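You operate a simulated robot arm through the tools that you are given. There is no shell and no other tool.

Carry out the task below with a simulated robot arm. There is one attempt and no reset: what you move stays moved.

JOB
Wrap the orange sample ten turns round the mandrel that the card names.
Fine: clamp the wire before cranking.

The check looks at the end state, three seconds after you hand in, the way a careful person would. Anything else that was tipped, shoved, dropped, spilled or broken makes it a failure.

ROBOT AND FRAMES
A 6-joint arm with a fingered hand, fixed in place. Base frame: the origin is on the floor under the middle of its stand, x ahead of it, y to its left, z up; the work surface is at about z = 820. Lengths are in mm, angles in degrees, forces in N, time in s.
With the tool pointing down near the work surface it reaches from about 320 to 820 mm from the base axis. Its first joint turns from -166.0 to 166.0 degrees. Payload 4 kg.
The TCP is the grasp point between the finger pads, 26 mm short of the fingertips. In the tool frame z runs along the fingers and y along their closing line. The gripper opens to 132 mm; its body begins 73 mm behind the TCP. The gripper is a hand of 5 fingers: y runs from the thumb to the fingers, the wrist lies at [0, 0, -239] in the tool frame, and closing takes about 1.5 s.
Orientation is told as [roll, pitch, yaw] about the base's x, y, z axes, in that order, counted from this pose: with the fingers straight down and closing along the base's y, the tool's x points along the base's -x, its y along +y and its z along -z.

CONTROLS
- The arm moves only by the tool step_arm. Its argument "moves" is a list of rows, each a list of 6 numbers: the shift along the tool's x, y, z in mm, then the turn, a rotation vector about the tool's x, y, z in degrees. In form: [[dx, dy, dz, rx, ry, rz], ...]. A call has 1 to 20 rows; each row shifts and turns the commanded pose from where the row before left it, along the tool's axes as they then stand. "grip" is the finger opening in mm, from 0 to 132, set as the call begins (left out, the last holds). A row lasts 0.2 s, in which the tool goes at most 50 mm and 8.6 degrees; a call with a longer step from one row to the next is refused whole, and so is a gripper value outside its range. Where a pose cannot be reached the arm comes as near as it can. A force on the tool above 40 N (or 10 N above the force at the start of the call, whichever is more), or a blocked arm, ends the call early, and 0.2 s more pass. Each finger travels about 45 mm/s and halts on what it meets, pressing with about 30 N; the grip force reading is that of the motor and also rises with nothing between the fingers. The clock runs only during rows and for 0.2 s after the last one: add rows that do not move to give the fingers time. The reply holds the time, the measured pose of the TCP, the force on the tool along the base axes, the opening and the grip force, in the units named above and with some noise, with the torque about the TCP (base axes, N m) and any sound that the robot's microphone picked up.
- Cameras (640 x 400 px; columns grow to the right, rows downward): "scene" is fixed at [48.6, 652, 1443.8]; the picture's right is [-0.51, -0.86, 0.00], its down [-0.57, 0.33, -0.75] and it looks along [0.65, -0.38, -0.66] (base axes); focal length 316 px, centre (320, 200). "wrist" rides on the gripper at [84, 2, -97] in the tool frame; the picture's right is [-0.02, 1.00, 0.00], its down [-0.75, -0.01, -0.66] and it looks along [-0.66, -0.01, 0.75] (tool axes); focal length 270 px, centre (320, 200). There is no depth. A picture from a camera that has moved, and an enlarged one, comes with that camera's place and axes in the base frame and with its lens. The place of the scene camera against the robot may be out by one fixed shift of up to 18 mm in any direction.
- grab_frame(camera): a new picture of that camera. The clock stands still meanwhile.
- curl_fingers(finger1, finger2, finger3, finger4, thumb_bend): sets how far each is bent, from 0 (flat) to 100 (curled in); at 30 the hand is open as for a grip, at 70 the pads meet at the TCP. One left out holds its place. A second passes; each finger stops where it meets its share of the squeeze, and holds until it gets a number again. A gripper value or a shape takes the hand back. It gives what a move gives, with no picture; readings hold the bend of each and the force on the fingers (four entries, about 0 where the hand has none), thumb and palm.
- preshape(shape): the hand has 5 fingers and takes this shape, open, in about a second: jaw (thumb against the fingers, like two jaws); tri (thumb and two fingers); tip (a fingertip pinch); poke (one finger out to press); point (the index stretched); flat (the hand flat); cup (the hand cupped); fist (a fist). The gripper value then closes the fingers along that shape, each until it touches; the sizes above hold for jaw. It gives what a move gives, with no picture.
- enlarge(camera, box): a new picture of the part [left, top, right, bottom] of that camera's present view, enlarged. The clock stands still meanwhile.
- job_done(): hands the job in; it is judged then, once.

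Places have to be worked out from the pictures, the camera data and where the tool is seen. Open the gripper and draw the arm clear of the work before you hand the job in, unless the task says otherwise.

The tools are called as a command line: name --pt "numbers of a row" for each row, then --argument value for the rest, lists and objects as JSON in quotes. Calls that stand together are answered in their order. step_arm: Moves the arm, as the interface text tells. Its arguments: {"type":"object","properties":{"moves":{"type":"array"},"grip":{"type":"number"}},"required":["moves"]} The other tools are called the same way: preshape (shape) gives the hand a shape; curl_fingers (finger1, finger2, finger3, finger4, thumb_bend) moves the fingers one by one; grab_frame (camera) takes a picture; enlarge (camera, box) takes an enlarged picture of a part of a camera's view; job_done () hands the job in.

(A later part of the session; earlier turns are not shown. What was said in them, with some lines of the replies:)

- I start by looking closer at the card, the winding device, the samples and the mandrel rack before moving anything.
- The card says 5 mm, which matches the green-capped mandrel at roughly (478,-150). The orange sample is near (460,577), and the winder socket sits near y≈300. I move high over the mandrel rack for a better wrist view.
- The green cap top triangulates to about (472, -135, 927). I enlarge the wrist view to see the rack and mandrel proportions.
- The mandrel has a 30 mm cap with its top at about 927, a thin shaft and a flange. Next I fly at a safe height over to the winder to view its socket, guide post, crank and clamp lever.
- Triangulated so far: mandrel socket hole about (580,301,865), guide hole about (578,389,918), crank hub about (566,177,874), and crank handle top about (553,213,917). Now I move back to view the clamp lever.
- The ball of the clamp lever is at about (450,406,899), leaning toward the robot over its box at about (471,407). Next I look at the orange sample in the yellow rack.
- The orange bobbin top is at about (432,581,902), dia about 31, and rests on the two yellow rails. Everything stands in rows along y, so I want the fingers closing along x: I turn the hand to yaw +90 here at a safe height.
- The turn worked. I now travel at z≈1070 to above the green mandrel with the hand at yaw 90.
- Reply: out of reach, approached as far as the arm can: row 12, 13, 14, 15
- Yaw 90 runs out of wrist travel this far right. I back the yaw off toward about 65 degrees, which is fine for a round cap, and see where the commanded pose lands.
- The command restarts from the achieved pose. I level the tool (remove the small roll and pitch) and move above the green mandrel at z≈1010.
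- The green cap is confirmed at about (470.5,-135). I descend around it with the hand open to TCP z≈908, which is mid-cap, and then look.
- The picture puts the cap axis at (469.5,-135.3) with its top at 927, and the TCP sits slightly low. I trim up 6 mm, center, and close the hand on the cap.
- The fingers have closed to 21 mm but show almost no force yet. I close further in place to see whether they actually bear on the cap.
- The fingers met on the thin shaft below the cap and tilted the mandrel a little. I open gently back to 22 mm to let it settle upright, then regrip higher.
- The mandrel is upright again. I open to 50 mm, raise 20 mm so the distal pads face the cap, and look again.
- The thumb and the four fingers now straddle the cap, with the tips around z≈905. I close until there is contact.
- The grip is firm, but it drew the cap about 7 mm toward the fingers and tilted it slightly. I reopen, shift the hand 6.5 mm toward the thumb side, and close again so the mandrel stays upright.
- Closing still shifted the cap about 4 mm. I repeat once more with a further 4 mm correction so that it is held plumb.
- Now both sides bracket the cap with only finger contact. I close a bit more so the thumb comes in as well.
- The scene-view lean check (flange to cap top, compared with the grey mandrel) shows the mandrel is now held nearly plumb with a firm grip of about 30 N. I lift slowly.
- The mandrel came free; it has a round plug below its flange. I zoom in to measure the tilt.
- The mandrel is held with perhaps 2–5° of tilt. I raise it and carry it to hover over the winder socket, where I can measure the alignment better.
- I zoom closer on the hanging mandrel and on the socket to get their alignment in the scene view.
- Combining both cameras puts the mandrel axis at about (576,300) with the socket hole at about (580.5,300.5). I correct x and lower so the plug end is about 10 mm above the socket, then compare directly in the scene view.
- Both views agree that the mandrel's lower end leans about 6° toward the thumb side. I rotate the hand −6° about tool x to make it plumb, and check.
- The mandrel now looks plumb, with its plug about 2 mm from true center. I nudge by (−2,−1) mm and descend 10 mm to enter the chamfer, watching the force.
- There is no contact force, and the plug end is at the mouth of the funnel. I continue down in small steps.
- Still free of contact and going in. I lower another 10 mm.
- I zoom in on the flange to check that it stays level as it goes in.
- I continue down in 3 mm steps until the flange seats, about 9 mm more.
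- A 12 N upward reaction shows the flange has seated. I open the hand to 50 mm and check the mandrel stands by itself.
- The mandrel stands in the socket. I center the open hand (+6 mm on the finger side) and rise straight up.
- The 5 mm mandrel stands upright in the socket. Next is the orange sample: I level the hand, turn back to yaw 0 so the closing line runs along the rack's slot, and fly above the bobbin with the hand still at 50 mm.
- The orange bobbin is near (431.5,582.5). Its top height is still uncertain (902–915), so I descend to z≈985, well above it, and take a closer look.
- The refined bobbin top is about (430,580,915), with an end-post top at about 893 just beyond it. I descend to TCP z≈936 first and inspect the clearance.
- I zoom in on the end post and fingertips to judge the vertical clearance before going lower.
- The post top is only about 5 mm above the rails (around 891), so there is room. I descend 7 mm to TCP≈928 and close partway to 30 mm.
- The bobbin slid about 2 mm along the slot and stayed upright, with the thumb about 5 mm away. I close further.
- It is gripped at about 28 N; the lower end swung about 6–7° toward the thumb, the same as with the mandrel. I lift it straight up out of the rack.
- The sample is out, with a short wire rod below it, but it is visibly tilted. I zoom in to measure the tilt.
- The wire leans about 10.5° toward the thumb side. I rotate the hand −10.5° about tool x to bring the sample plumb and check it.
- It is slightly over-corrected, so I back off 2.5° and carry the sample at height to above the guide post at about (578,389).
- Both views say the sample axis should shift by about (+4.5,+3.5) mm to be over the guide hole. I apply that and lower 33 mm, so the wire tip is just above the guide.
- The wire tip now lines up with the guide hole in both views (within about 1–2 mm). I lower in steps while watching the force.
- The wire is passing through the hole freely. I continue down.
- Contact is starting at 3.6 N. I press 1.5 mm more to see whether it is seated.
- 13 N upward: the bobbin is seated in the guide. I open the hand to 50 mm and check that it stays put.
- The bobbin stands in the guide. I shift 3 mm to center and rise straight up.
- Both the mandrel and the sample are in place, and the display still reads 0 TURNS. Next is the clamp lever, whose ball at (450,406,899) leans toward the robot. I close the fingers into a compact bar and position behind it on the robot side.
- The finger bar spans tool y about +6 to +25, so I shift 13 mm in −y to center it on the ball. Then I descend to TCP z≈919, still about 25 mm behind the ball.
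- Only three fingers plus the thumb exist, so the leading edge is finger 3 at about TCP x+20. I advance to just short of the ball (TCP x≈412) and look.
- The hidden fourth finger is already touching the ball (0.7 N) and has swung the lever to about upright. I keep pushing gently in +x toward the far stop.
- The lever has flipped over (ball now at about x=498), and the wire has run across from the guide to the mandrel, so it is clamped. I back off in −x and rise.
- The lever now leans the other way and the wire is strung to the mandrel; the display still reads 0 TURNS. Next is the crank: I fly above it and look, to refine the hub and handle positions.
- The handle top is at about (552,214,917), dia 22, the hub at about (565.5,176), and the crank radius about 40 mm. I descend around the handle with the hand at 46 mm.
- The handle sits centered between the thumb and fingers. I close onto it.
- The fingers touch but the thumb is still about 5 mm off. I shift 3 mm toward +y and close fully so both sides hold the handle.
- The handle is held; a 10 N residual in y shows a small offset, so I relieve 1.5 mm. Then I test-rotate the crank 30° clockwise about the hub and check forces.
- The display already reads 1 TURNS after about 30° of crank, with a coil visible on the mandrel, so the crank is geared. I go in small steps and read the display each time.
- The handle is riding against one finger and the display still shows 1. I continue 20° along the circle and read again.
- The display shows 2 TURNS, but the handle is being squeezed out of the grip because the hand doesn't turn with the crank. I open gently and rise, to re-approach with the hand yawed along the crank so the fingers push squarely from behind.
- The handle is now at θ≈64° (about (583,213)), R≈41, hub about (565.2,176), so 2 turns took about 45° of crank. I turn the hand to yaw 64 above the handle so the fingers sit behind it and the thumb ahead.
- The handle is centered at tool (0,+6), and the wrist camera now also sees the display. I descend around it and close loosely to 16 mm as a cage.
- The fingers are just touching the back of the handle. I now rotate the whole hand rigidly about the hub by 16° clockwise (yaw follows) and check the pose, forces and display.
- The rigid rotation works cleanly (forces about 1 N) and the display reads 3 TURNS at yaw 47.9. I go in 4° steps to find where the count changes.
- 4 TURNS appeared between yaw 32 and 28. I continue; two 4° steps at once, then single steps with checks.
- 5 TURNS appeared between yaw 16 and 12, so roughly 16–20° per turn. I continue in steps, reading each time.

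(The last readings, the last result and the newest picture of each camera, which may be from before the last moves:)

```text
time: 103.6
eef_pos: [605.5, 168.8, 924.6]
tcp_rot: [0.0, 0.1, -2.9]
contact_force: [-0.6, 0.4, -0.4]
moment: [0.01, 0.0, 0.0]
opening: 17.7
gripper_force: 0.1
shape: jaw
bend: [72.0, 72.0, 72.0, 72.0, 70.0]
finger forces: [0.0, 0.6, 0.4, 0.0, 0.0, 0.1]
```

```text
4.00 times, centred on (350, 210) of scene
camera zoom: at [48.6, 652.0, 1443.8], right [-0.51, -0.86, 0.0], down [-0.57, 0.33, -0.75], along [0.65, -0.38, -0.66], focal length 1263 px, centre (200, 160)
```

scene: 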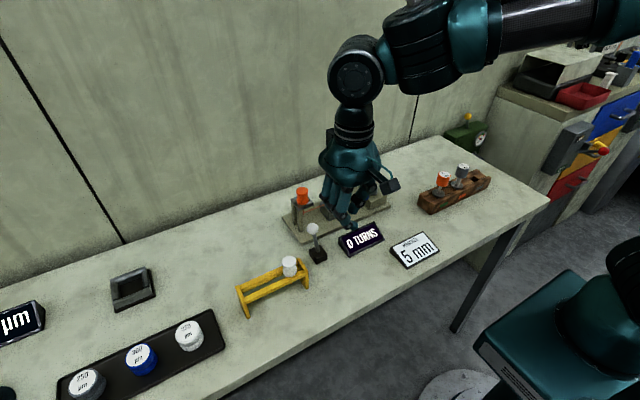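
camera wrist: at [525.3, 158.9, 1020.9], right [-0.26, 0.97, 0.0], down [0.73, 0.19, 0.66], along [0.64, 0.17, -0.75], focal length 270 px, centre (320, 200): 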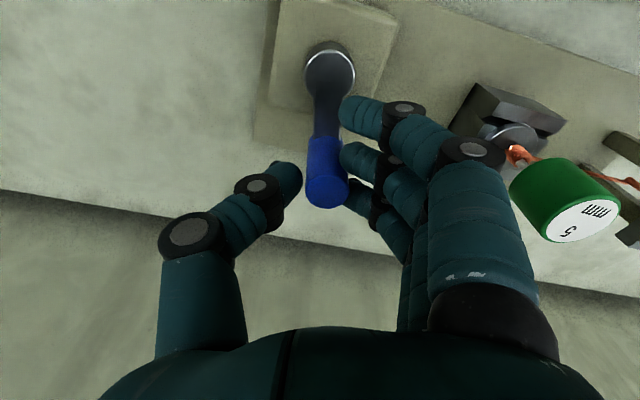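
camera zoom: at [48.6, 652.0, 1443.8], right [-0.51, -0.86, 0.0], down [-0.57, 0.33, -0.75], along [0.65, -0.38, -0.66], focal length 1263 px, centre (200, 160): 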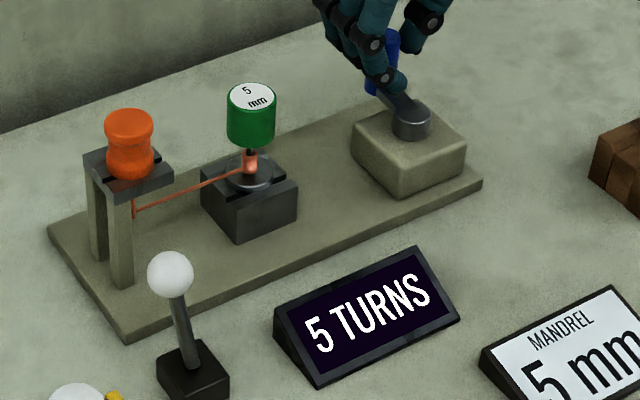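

step_arm --pt "0.38 -2.18 0 0 0 3" --pt "0 0 0 0 0 0"

enlarge --camera "scene" --box '[290, 160, 410, 260]'

step_arm --pt "0.25 -1.46 0 0 0 2" --pt "0 0 0 0 0 0"

enlarge --camera "scene" --box '[290, 160, 410, 260]'

```text
time: 104.2
eef_pos: [605.0, 166.2, 923.7]
tcp_rot: [0.0, 0.1, -6.1]
contact_force: [-1.3, -0.5, 0.4]
moment: [-0.01, 0.01, 0.02]
opening: 17.6
gripper_force: 0.1
shape: jaw
bend: [72.0, 72.0, 72.0, 72.0, 70.0]
finger forces: [0.1, 0.7, 0.3, 0.0, 0.1, 0.0]
```

```text
4.00 times, centred on (350, 210) of scene
camera zoom: at [48.6, 652.0, 1443.8], right [-0.51, -0.86, 0.0], down [-0.57, 0.33, -0.75], along [0.65, -0.38, -0.66], focal length 1263 px, centre (200, 160)
```

zoom: 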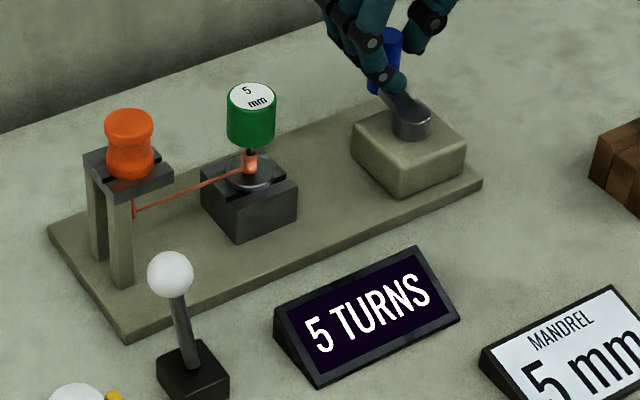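

```text
time: 104.8
eef_pos: [606.0, 165.6, 922.4]
tcp_rot: [0.0, -0.1, -8.0]
contact_force: [-0.8, 0.5, 0.2]
moment: [0.03, 0.03, 0.02]
opening: 17.7
gripper_force: 0.0
shape: jaw
bend: [72.0, 72.0, 72.0, 72.0, 70.0]
finger forces: [0.0, 0.6, 0.3, 0.0, 0.1, 0.0]
```

```text
4.00 times, centred on (350, 210) of scene
camera zoom: at [48.6, 652.0, 1443.8], right [-0.51, -0.86, 0.0], down [-0.57, 0.33, -0.75], along [0.65, -0.38, -0.66], focal length 1263 px, centre (200, 160)
```

zoom: 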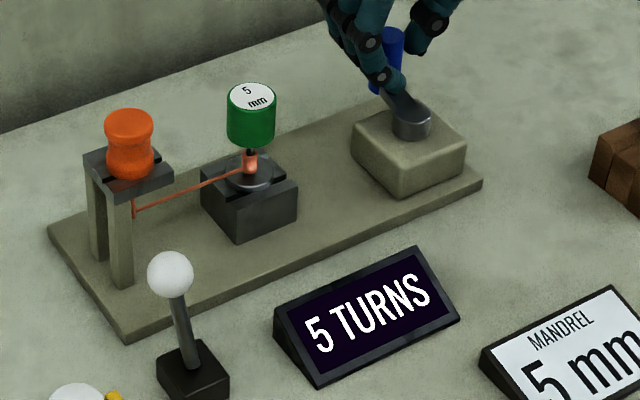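

step_arm --pt "0.25 -1.46 0 0 0 2" --pt "0 0 0 0 0 0"

enlarge --camera "scene" --box '[290, 160, 410, 260]'

grab_frame --camera "wrist"

```text
time: 105.4
eef_pos: [604.7, 163.2, 923.0]
tcp_rot: [0.1, 0.0, -10.0]
contact_force: [0.8, 1.3, 0.5]
moment: [0.01, 0.0, -0.03]
opening: 17.6
gripper_force: 0.0
shape: jaw
bend: [72.0, 72.0, 72.0, 72.0, 70.0]
finger forces: [0.0, 0.3, 0.9, 0.0, 0.1, 0.0]
```

```text
4.00 times, centred on (350, 210) of scene
camera zoom: at [48.6, 652.0, 1443.8], right [-0.51, -0.86, 0.0], down [-0.57, 0.33, -0.75], along [0.65, -0.38, -0.66], focal length 1263 px, centre (200, 160)
```

zoom: 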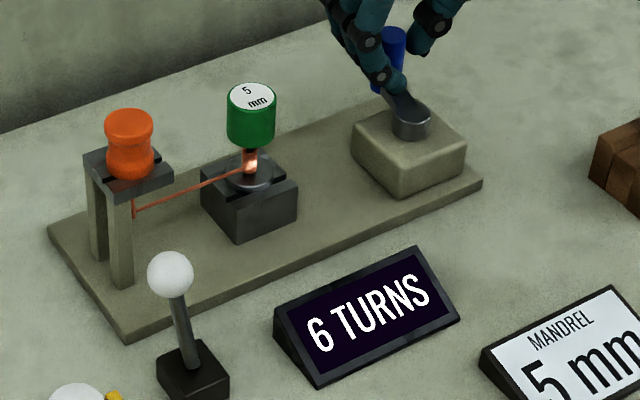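

```text
taken
camera wrist: at [522.4, 179.8, 1020.4], right [0.19, 0.98, 0.0], down [0.74, -0.15, 0.66], along [0.65, -0.13, -0.75], focal length 270 px, centre (320, 200)
```

wrist: 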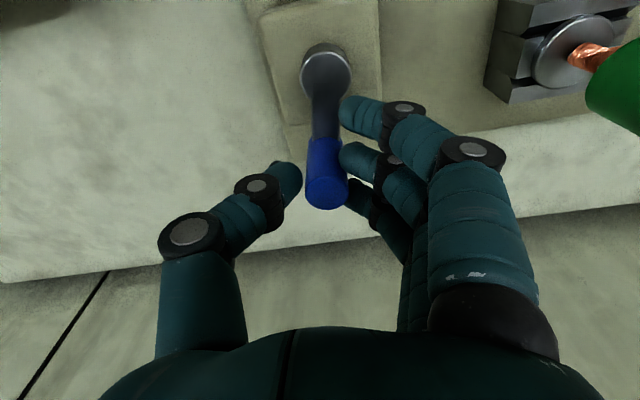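

6 TURNS at yaw −10: the transitions at about 32, 12 and −8 give 20° per turn with the display flooring, so 10 turns should come at yaw ≈ −88. I continue with two 8° steps and check.

step_arm --pt "1.2 -5.8 0 0 0 8" --pt "1.2 -5.8 0 0 0 8" --pt "0.51 -2.91 0 0 0 4" --pt "0 0 0 0 0 0"

enlarge --camera "scene" --box '[290, 160, 410, 260]'

grab_frame --camera "wrist"

```text
time: 106.4
eef_pos: [598.5, 149.8, 923.2]
tcp_rot: [0.0, -0.1, -29.9]
contact_force: [1.4, 0.2, 0.4]
moment: [-0.01, -0.06, 0.02]
opening: 18.0
gripper_force: 0.0
shape: jaw
bend: [72.0, 72.0, 72.0, 72.0, 70.0]
finger forces: [0.1, 0.2, 1.7, 0.0, 0.0, 0.0]
```

```text
4.00 times, centred on (350, 210) of scene
camera zoom: at [48.6, 652.0, 1443.8], right [-0.51, -0.86, 0.0], down [-0.57, 0.33, -0.75], along [0.65, -0.38, -0.66], focal length 1263 px, centre (200, 160)
```

zoom: 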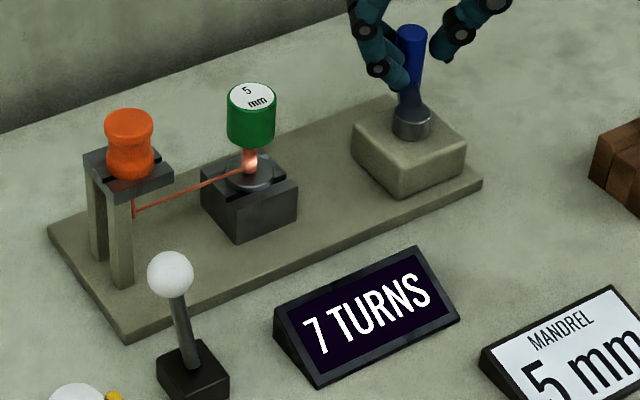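

```text
taken
camera wrist: at [525.8, 193.5, 1020.2], right [0.52, 0.86, 0.0], down [0.64, -0.39, 0.66], along [0.56, -0.34, -0.75], focal length 270 px, centre (320, 200)
```

wrist: 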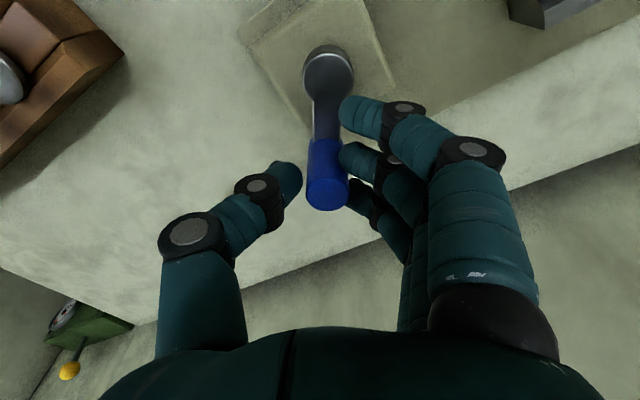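

7 TURNS at yaw −30, as predicted, and the handle stays centered. I continue 20° more.

step_arm --pt "1.2 -5.8 0 0 0 8" --pt "1.2 -5.8 0 0 0 8" --pt "0.51 -2.91 0 0 0 4" --pt "0 0 0 0 0 0"

enlarge --camera "scene" --box '[290, 160, 410, 260]'

grab_frame --camera "wrist"

```text
time: 107.4
eef_pos: [587.0, 140.3, 924.1]
tcp_rot: [0.0, -0.1, -49.9]
contact_force: [0.6, 0.5, -0.2]
moment: [0.02, 0.0, -0.02]
opening: 17.7
gripper_force: 0.1
shape: jaw
bend: [72.0, 72.0, 72.0, 72.0, 70.0]
finger forces: [0.1, 0.4, 1.2, 0.0, 0.0, 0.1]
```

```text
4.00 times, centred on (350, 210) of scene
camera zoom: at [48.6, 652.0, 1443.8], right [-0.51, -0.86, 0.0], down [-0.57, 0.33, -0.75], along [0.65, -0.38, -0.66], focal length 1263 px, centre (200, 160)
```

zoom: 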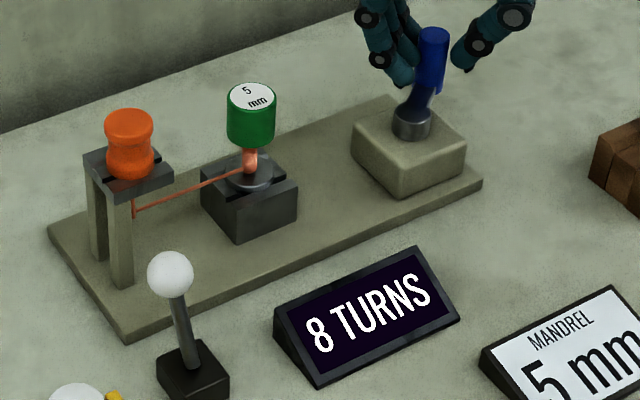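

```text
taken
camera wrist: at [534.3, 204.9, 1020.3], right [0.78, 0.63, 0.0], down [0.47, -0.59, 0.66], along [0.41, -0.51, -0.75], focal length 270 px, centre (320, 200)
```

wrist: 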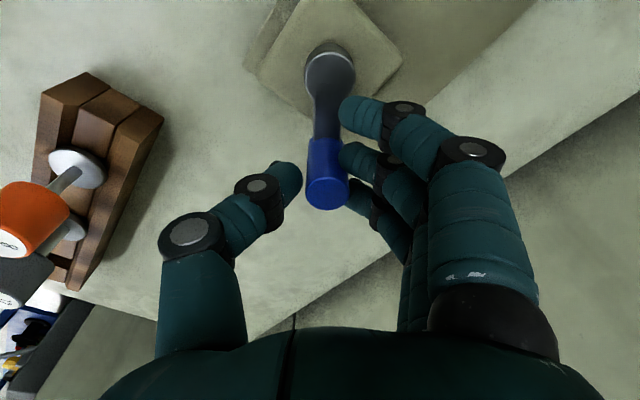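

8 TURNS at yaw −50. I continue another 20°.

step_arm --pt "1.2 -5.8 0 0 0 8" --pt "1.2 -5.8 0 0 0 8" --pt "0.51 -2.91 0 0 0 4" --pt "0 0 0 0 0 0"

enlarge --camera "scene" --box '[290, 160, 410, 260]'

grab_frame --camera "wrist"

```text
time: 108.4
eef_pos: [573.1, 133.0, 922.9]
tcp_rot: [-0.1, 0.0, -70.0]
contact_force: [0.7, -0.8, -0.5]
moment: [-0.02, 0.0, -0.02]
opening: 17.7
gripper_force: 0.1
shape: jaw
bend: [72.0, 72.0, 72.0, 72.0, 70.0]
finger forces: [0.1, 0.6, 1.2, 0.1, 0.0, 0.0]
```

```text
4.00 times, centred on (350, 210) of scene
camera zoom: at [48.6, 652.0, 1443.8], right [-0.51, -0.86, 0.0], down [-0.57, 0.33, -0.75], along [0.65, -0.38, -0.66], focal length 1263 px, centre (200, 160)
```

zoom: 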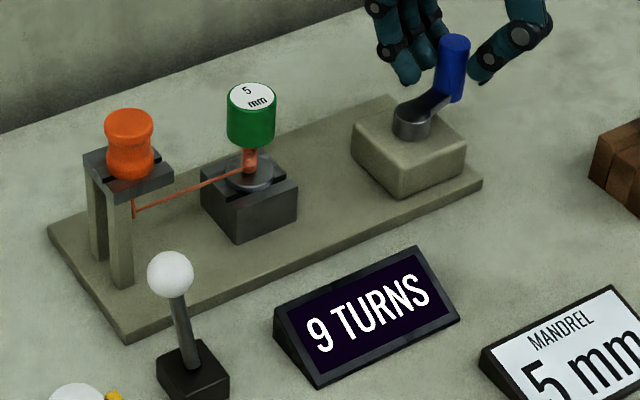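

```text
taken
camera wrist: at [545.7, 213.3, 1020.8], right [0.95, 0.32, 0.0], down [0.24, -0.71, 0.66], along [0.21, -0.62, -0.75], focal length 270 px, centre (320, 200)
```

wrist: 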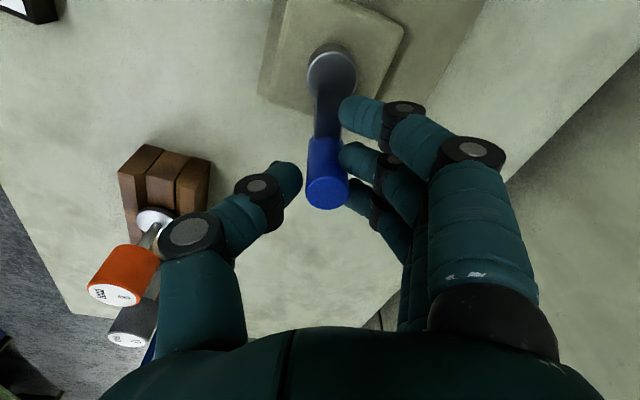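

9 TURNS at yaw −70. I advance 16° (to about −86), then go in fine steps until the display turns to 10.

step_arm --pt "0.51 -2.91 0 0 0 4" --pt "0.51 -2.91 0 0 0 4" --pt "0.51 -2.91 0 0 0 4" --pt "0.51 -2.91 0 0 0 4" --pt "0 0 0 0 0 0"

enlarge --camera "scene" --box '[290, 160, 410, 260]'

step_arm --pt "0.25 -1.46 0 0 0 2" --pt "0 0 0 0 0 0"

enlarge --camera "scene" --box '[290, 160, 410, 260]'

```text
time: 109.6
eef_pos: [561.2, 133.7, 924.4]
tcp_rot: [0.0, 0.0, -86.0]
contact_force: [1.5, -1.6, -0.8]
moment: [-0.07, -0.01, 0.01]
opening: 17.4
gripper_force: 0.1
shape: jaw
bend: [72.0, 72.0, 72.0, 72.0, 70.0]
finger forces: [0.0, 0.4, 0.9, 0.0, 0.0, 0.1]
```

```text
4.00 times, centred on (350, 210) of scene
camera zoom: at [48.6, 652.0, 1443.8], right [-0.51, -0.86, 0.0], down [-0.57, 0.33, -0.75], along [0.65, -0.38, -0.66], focal length 1263 px, centre (200, 160)
```

zoom: 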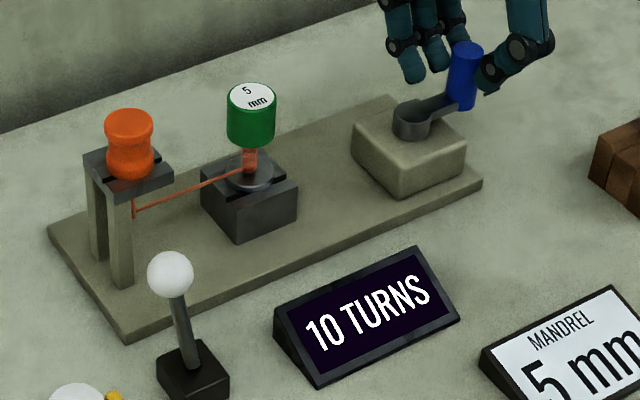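

```text
time: 110.2
eef_pos: [559.6, 132.9, 922.9]
tcp_rot: [0.0, 0.1, -88.0]
contact_force: [0.1, 0.4, 0.9]
moment: [0.02, -0.02, 0.01]
opening: 17.4
gripper_force: 0.1
shape: jaw
bend: [72.0, 72.0, 72.0, 72.0, 70.0]
finger forces: [0.0, 0.4, 0.7, 0.1, 0.0, 0.0]
```

```text
4.00 times, centred on (350, 210) of scene
camera zoom: at [48.6, 652.0, 1443.8], right [-0.51, -0.86, 0.0], down [-0.57, 0.33, -0.75], along [0.65, -0.38, -0.66], focal length 1263 px, centre (200, 160)
```

zoom: 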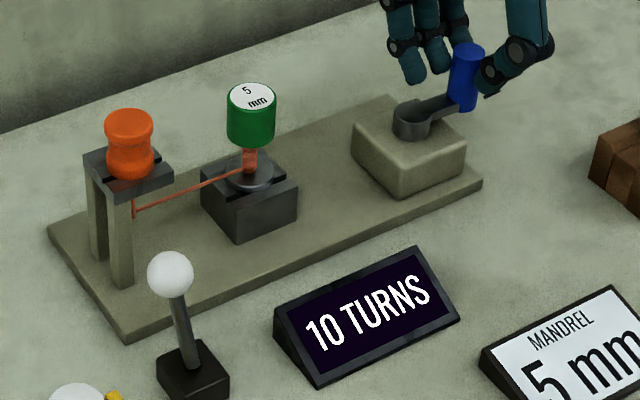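

The display reads 10 TURNS, just past the transition (about 10.1 turns). I stop here, open the hand so it leaves the handle without pushing it, and check.

step_arm --grip 44 --pt "0 0 0 0 0 0" --pt "0 0 0 0 0 0" --pt "0 0 0 0 0 0" --pt "0 0 0 0 0 0"

grab_frame --camera "wrist"

enlarge --camera "scene" --box '[290, 160, 410, 260]'

```text
time: 111.2
eef_pos: [561.1, 133.3, 922.5]
tcp_rot: [0.0, 0.0, -88.1]
contact_force: [0.9, -0.2, 0.0]
moment: [-0.05, 0.01, 0.0]
opening: 43.3
gripper_force: 0.1
shape: jaw
bend: [73.0, 73.0, 73.0, 73.0, 70.0]
finger forces: [0.1, 0.0, 0.1, 0.0, 0.0, 0.1]
```

```text
taken
camera wrist: at [558.6, 217.2, 1020.8], right [1.0, 0.01, 0.0], down [0.01, -0.75, 0.66], along [0.01, -0.66, -0.75], focal length 270 px, centre (320, 200)
```

wrist: 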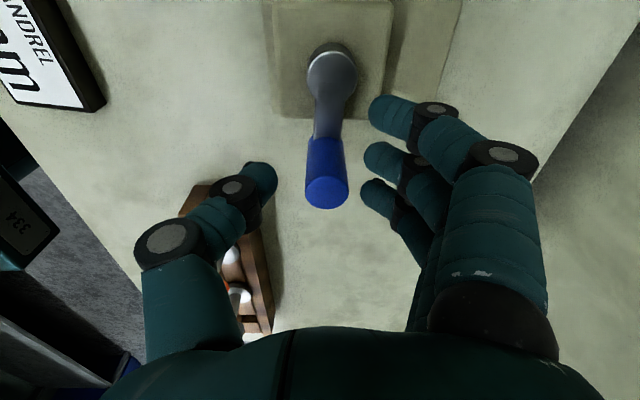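

```text
4.00 times, centred on (350, 210) of scene
camera zoom: at [48.6, 652.0, 1443.8], right [-0.51, -0.86, 0.0], down [-0.57, 0.33, -0.75], along [0.65, -0.38, -0.66], focal length 1263 px, centre (200, 160)
```

zoom: 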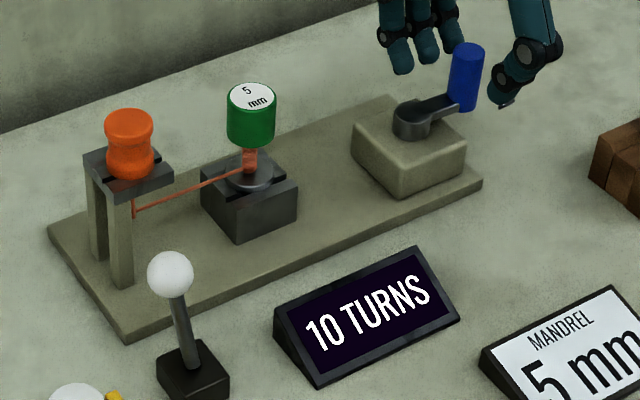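

The handle is free and the display holds at 10 TURNS. I rise straight up and retreat toward the robot.

step_arm --pt "0 0 -10 0 0 0" --pt "0 0 -20 0 0 0" --pt "0 0 -30 0 0 0" --pt "0 0 -35 0 0 0" --pt "0 0 -35 0 0 0" --pt "0 0 -30 0 0 0" --pt "1 -30 -5 0 0 0" --pt "1 -40 0 0 0 0" --pt "1 -40 0 0 0 0" --pt "0 -20 0 0 0 0" --pt "0 0 0 0 0 0"

grab_frame --camera "scene"

enlarge --camera "scene" --box '[270, 150, 430, 270]'

```text
time: 113.6
eef_pos: [430.0, 130.5, 1089.6]
tcp_rot: [0.0, 0.0, -87.9]
contact_force: [0.6, 0.0, 0.2]
moment: [0.03, -0.01, 0.02]
opening: 43.6
gripper_force: 0.0
shape: jaw
bend: [73.0, 73.0, 73.0, 73.0, 70.0]
finger forces: [0.0, 0.0, 0.0, 0.0, 0.1, 0.0]
```

```text
taken
```

scene: 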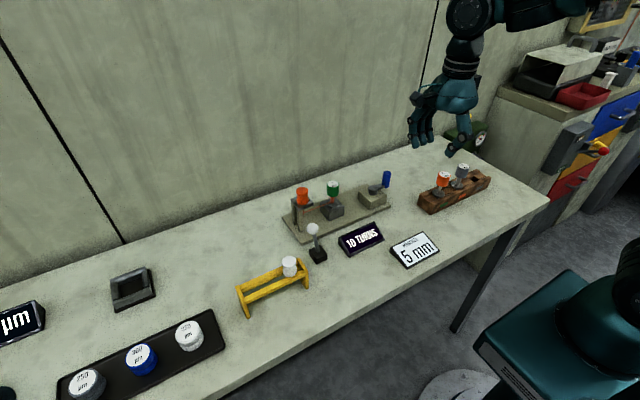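

```text
3.33 times, centred on (350, 210) of scene
camera zoom: at [48.6, 652.0, 1443.8], right [-0.51, -0.86, 0.0], down [-0.57, 0.33, -0.75], along [0.65, -0.38, -0.66], focal length 1053 px, centre (220, 167)
```

zoom: 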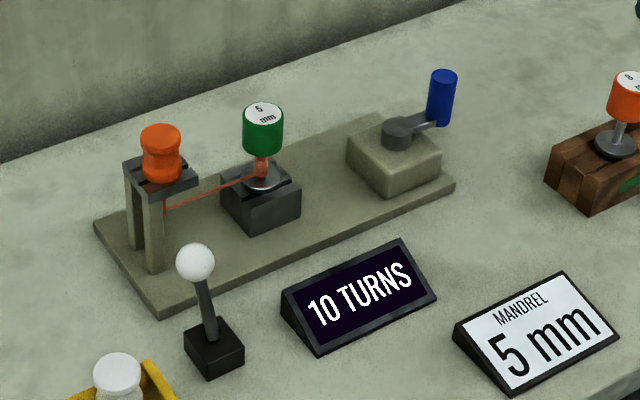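

The display shows 10 TURNS, the coil is on the 5 mm mandrel, the lever is clamped and everything else is standing. I open the hand fully, wait and take a final check.

step_arm --grip 130 --pt "0 0 -20 0 0 0" --pt "0 0 -20 0 0 0" --pt "0 0 0 0 0 0" --pt "0 0 0 0 0 0" --pt "0 0 0 0 0 0" --pt "0 0 0 0 0 0" --pt "0 0 0 0 0 0" --pt "0 0 0 0 0 0"

grab_frame --camera "scene"

enlarge --camera "scene" --box '[300, 170, 360, 230]'

enlarge --camera "scene" --box '[330, 140, 500, 260]'

```text
time: 115.4
eef_pos: [430.7, 132.1, 1129.3]
tcp_rot: [0.0, 0.0, -88.0]
contact_force: [0.2, 0.2, -0.5]
moment: [-0.01, 0.0, 0.0]
opening: 129.9
gripper_force: 0.1
shape: jaw
bend: [33.0, 33.0, 33.0, 33.0, 32.0]
finger forces: [0.1, 0.1, 0.0, 0.1, 0.0, 0.1]
```

```text
taken
```

scene: 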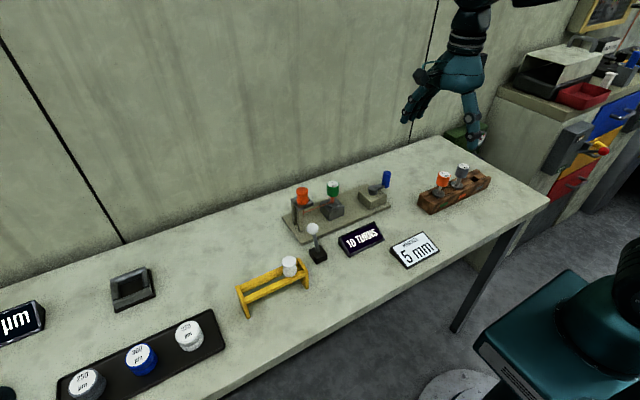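

```text
6.67 times, centred on (330, 200) of scene
camera zoom: at [48.6, 652.0, 1443.8], right [-0.51, -0.86, 0.0], down [-0.57, 0.33, -0.75], along [0.65, -0.38, -0.66], focal length 2105 px, centre (253, 200)
```

zoom: 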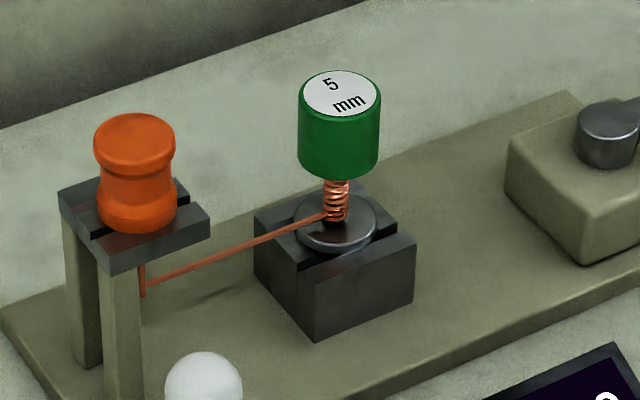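

```text
3.33 times, centred on (415, 200) of scene
camera zoom: at [48.6, 652.0, 1443.8], right [-0.51, -0.86, 0.0], down [-0.57, 0.33, -0.75], along [0.65, -0.38, -0.66], focal length 1053 px, centre (3, 200)
```

zoom: 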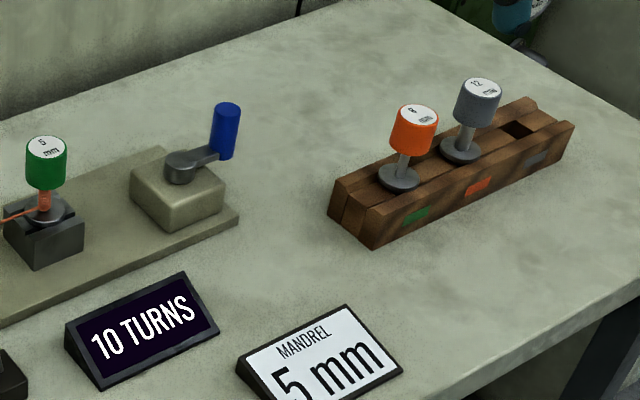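

The final view shows the orange sample's wire coiled on the 5 mm mandrel and the display at 10 TURNS. The clamp lever is over, the other mandrels and the white sample are untouched, and the arm is clear with the hand open. I hand the job in.

job_done

```text
The job is handed in.
```

The orange sample is wound ten turns round the 5 mm mandrel, the one the card names. The counter read 10 TURNS after I let go of the crank, and I have handed the job in.

- **Winding:** I put the green 5 mm mandrel in the socket and the orange sample in the guide, and pushed the clamp lever over before cranking. From the crank angle I judge the wind stopped at about 10.1 turns, just past the change to 10.
- **Mandrel rack:** My first grip closed on the thin shaft of the 5 mm mandrel and tilted it briefly in its rack. It settled back, and I gripped it again higher up before lifting it out.
- **End state:** In the last pictures the white sample and the other two mandrels stand in their racks, and nothing looks tipped or knocked. The hand is open and the arm is clear of the work.
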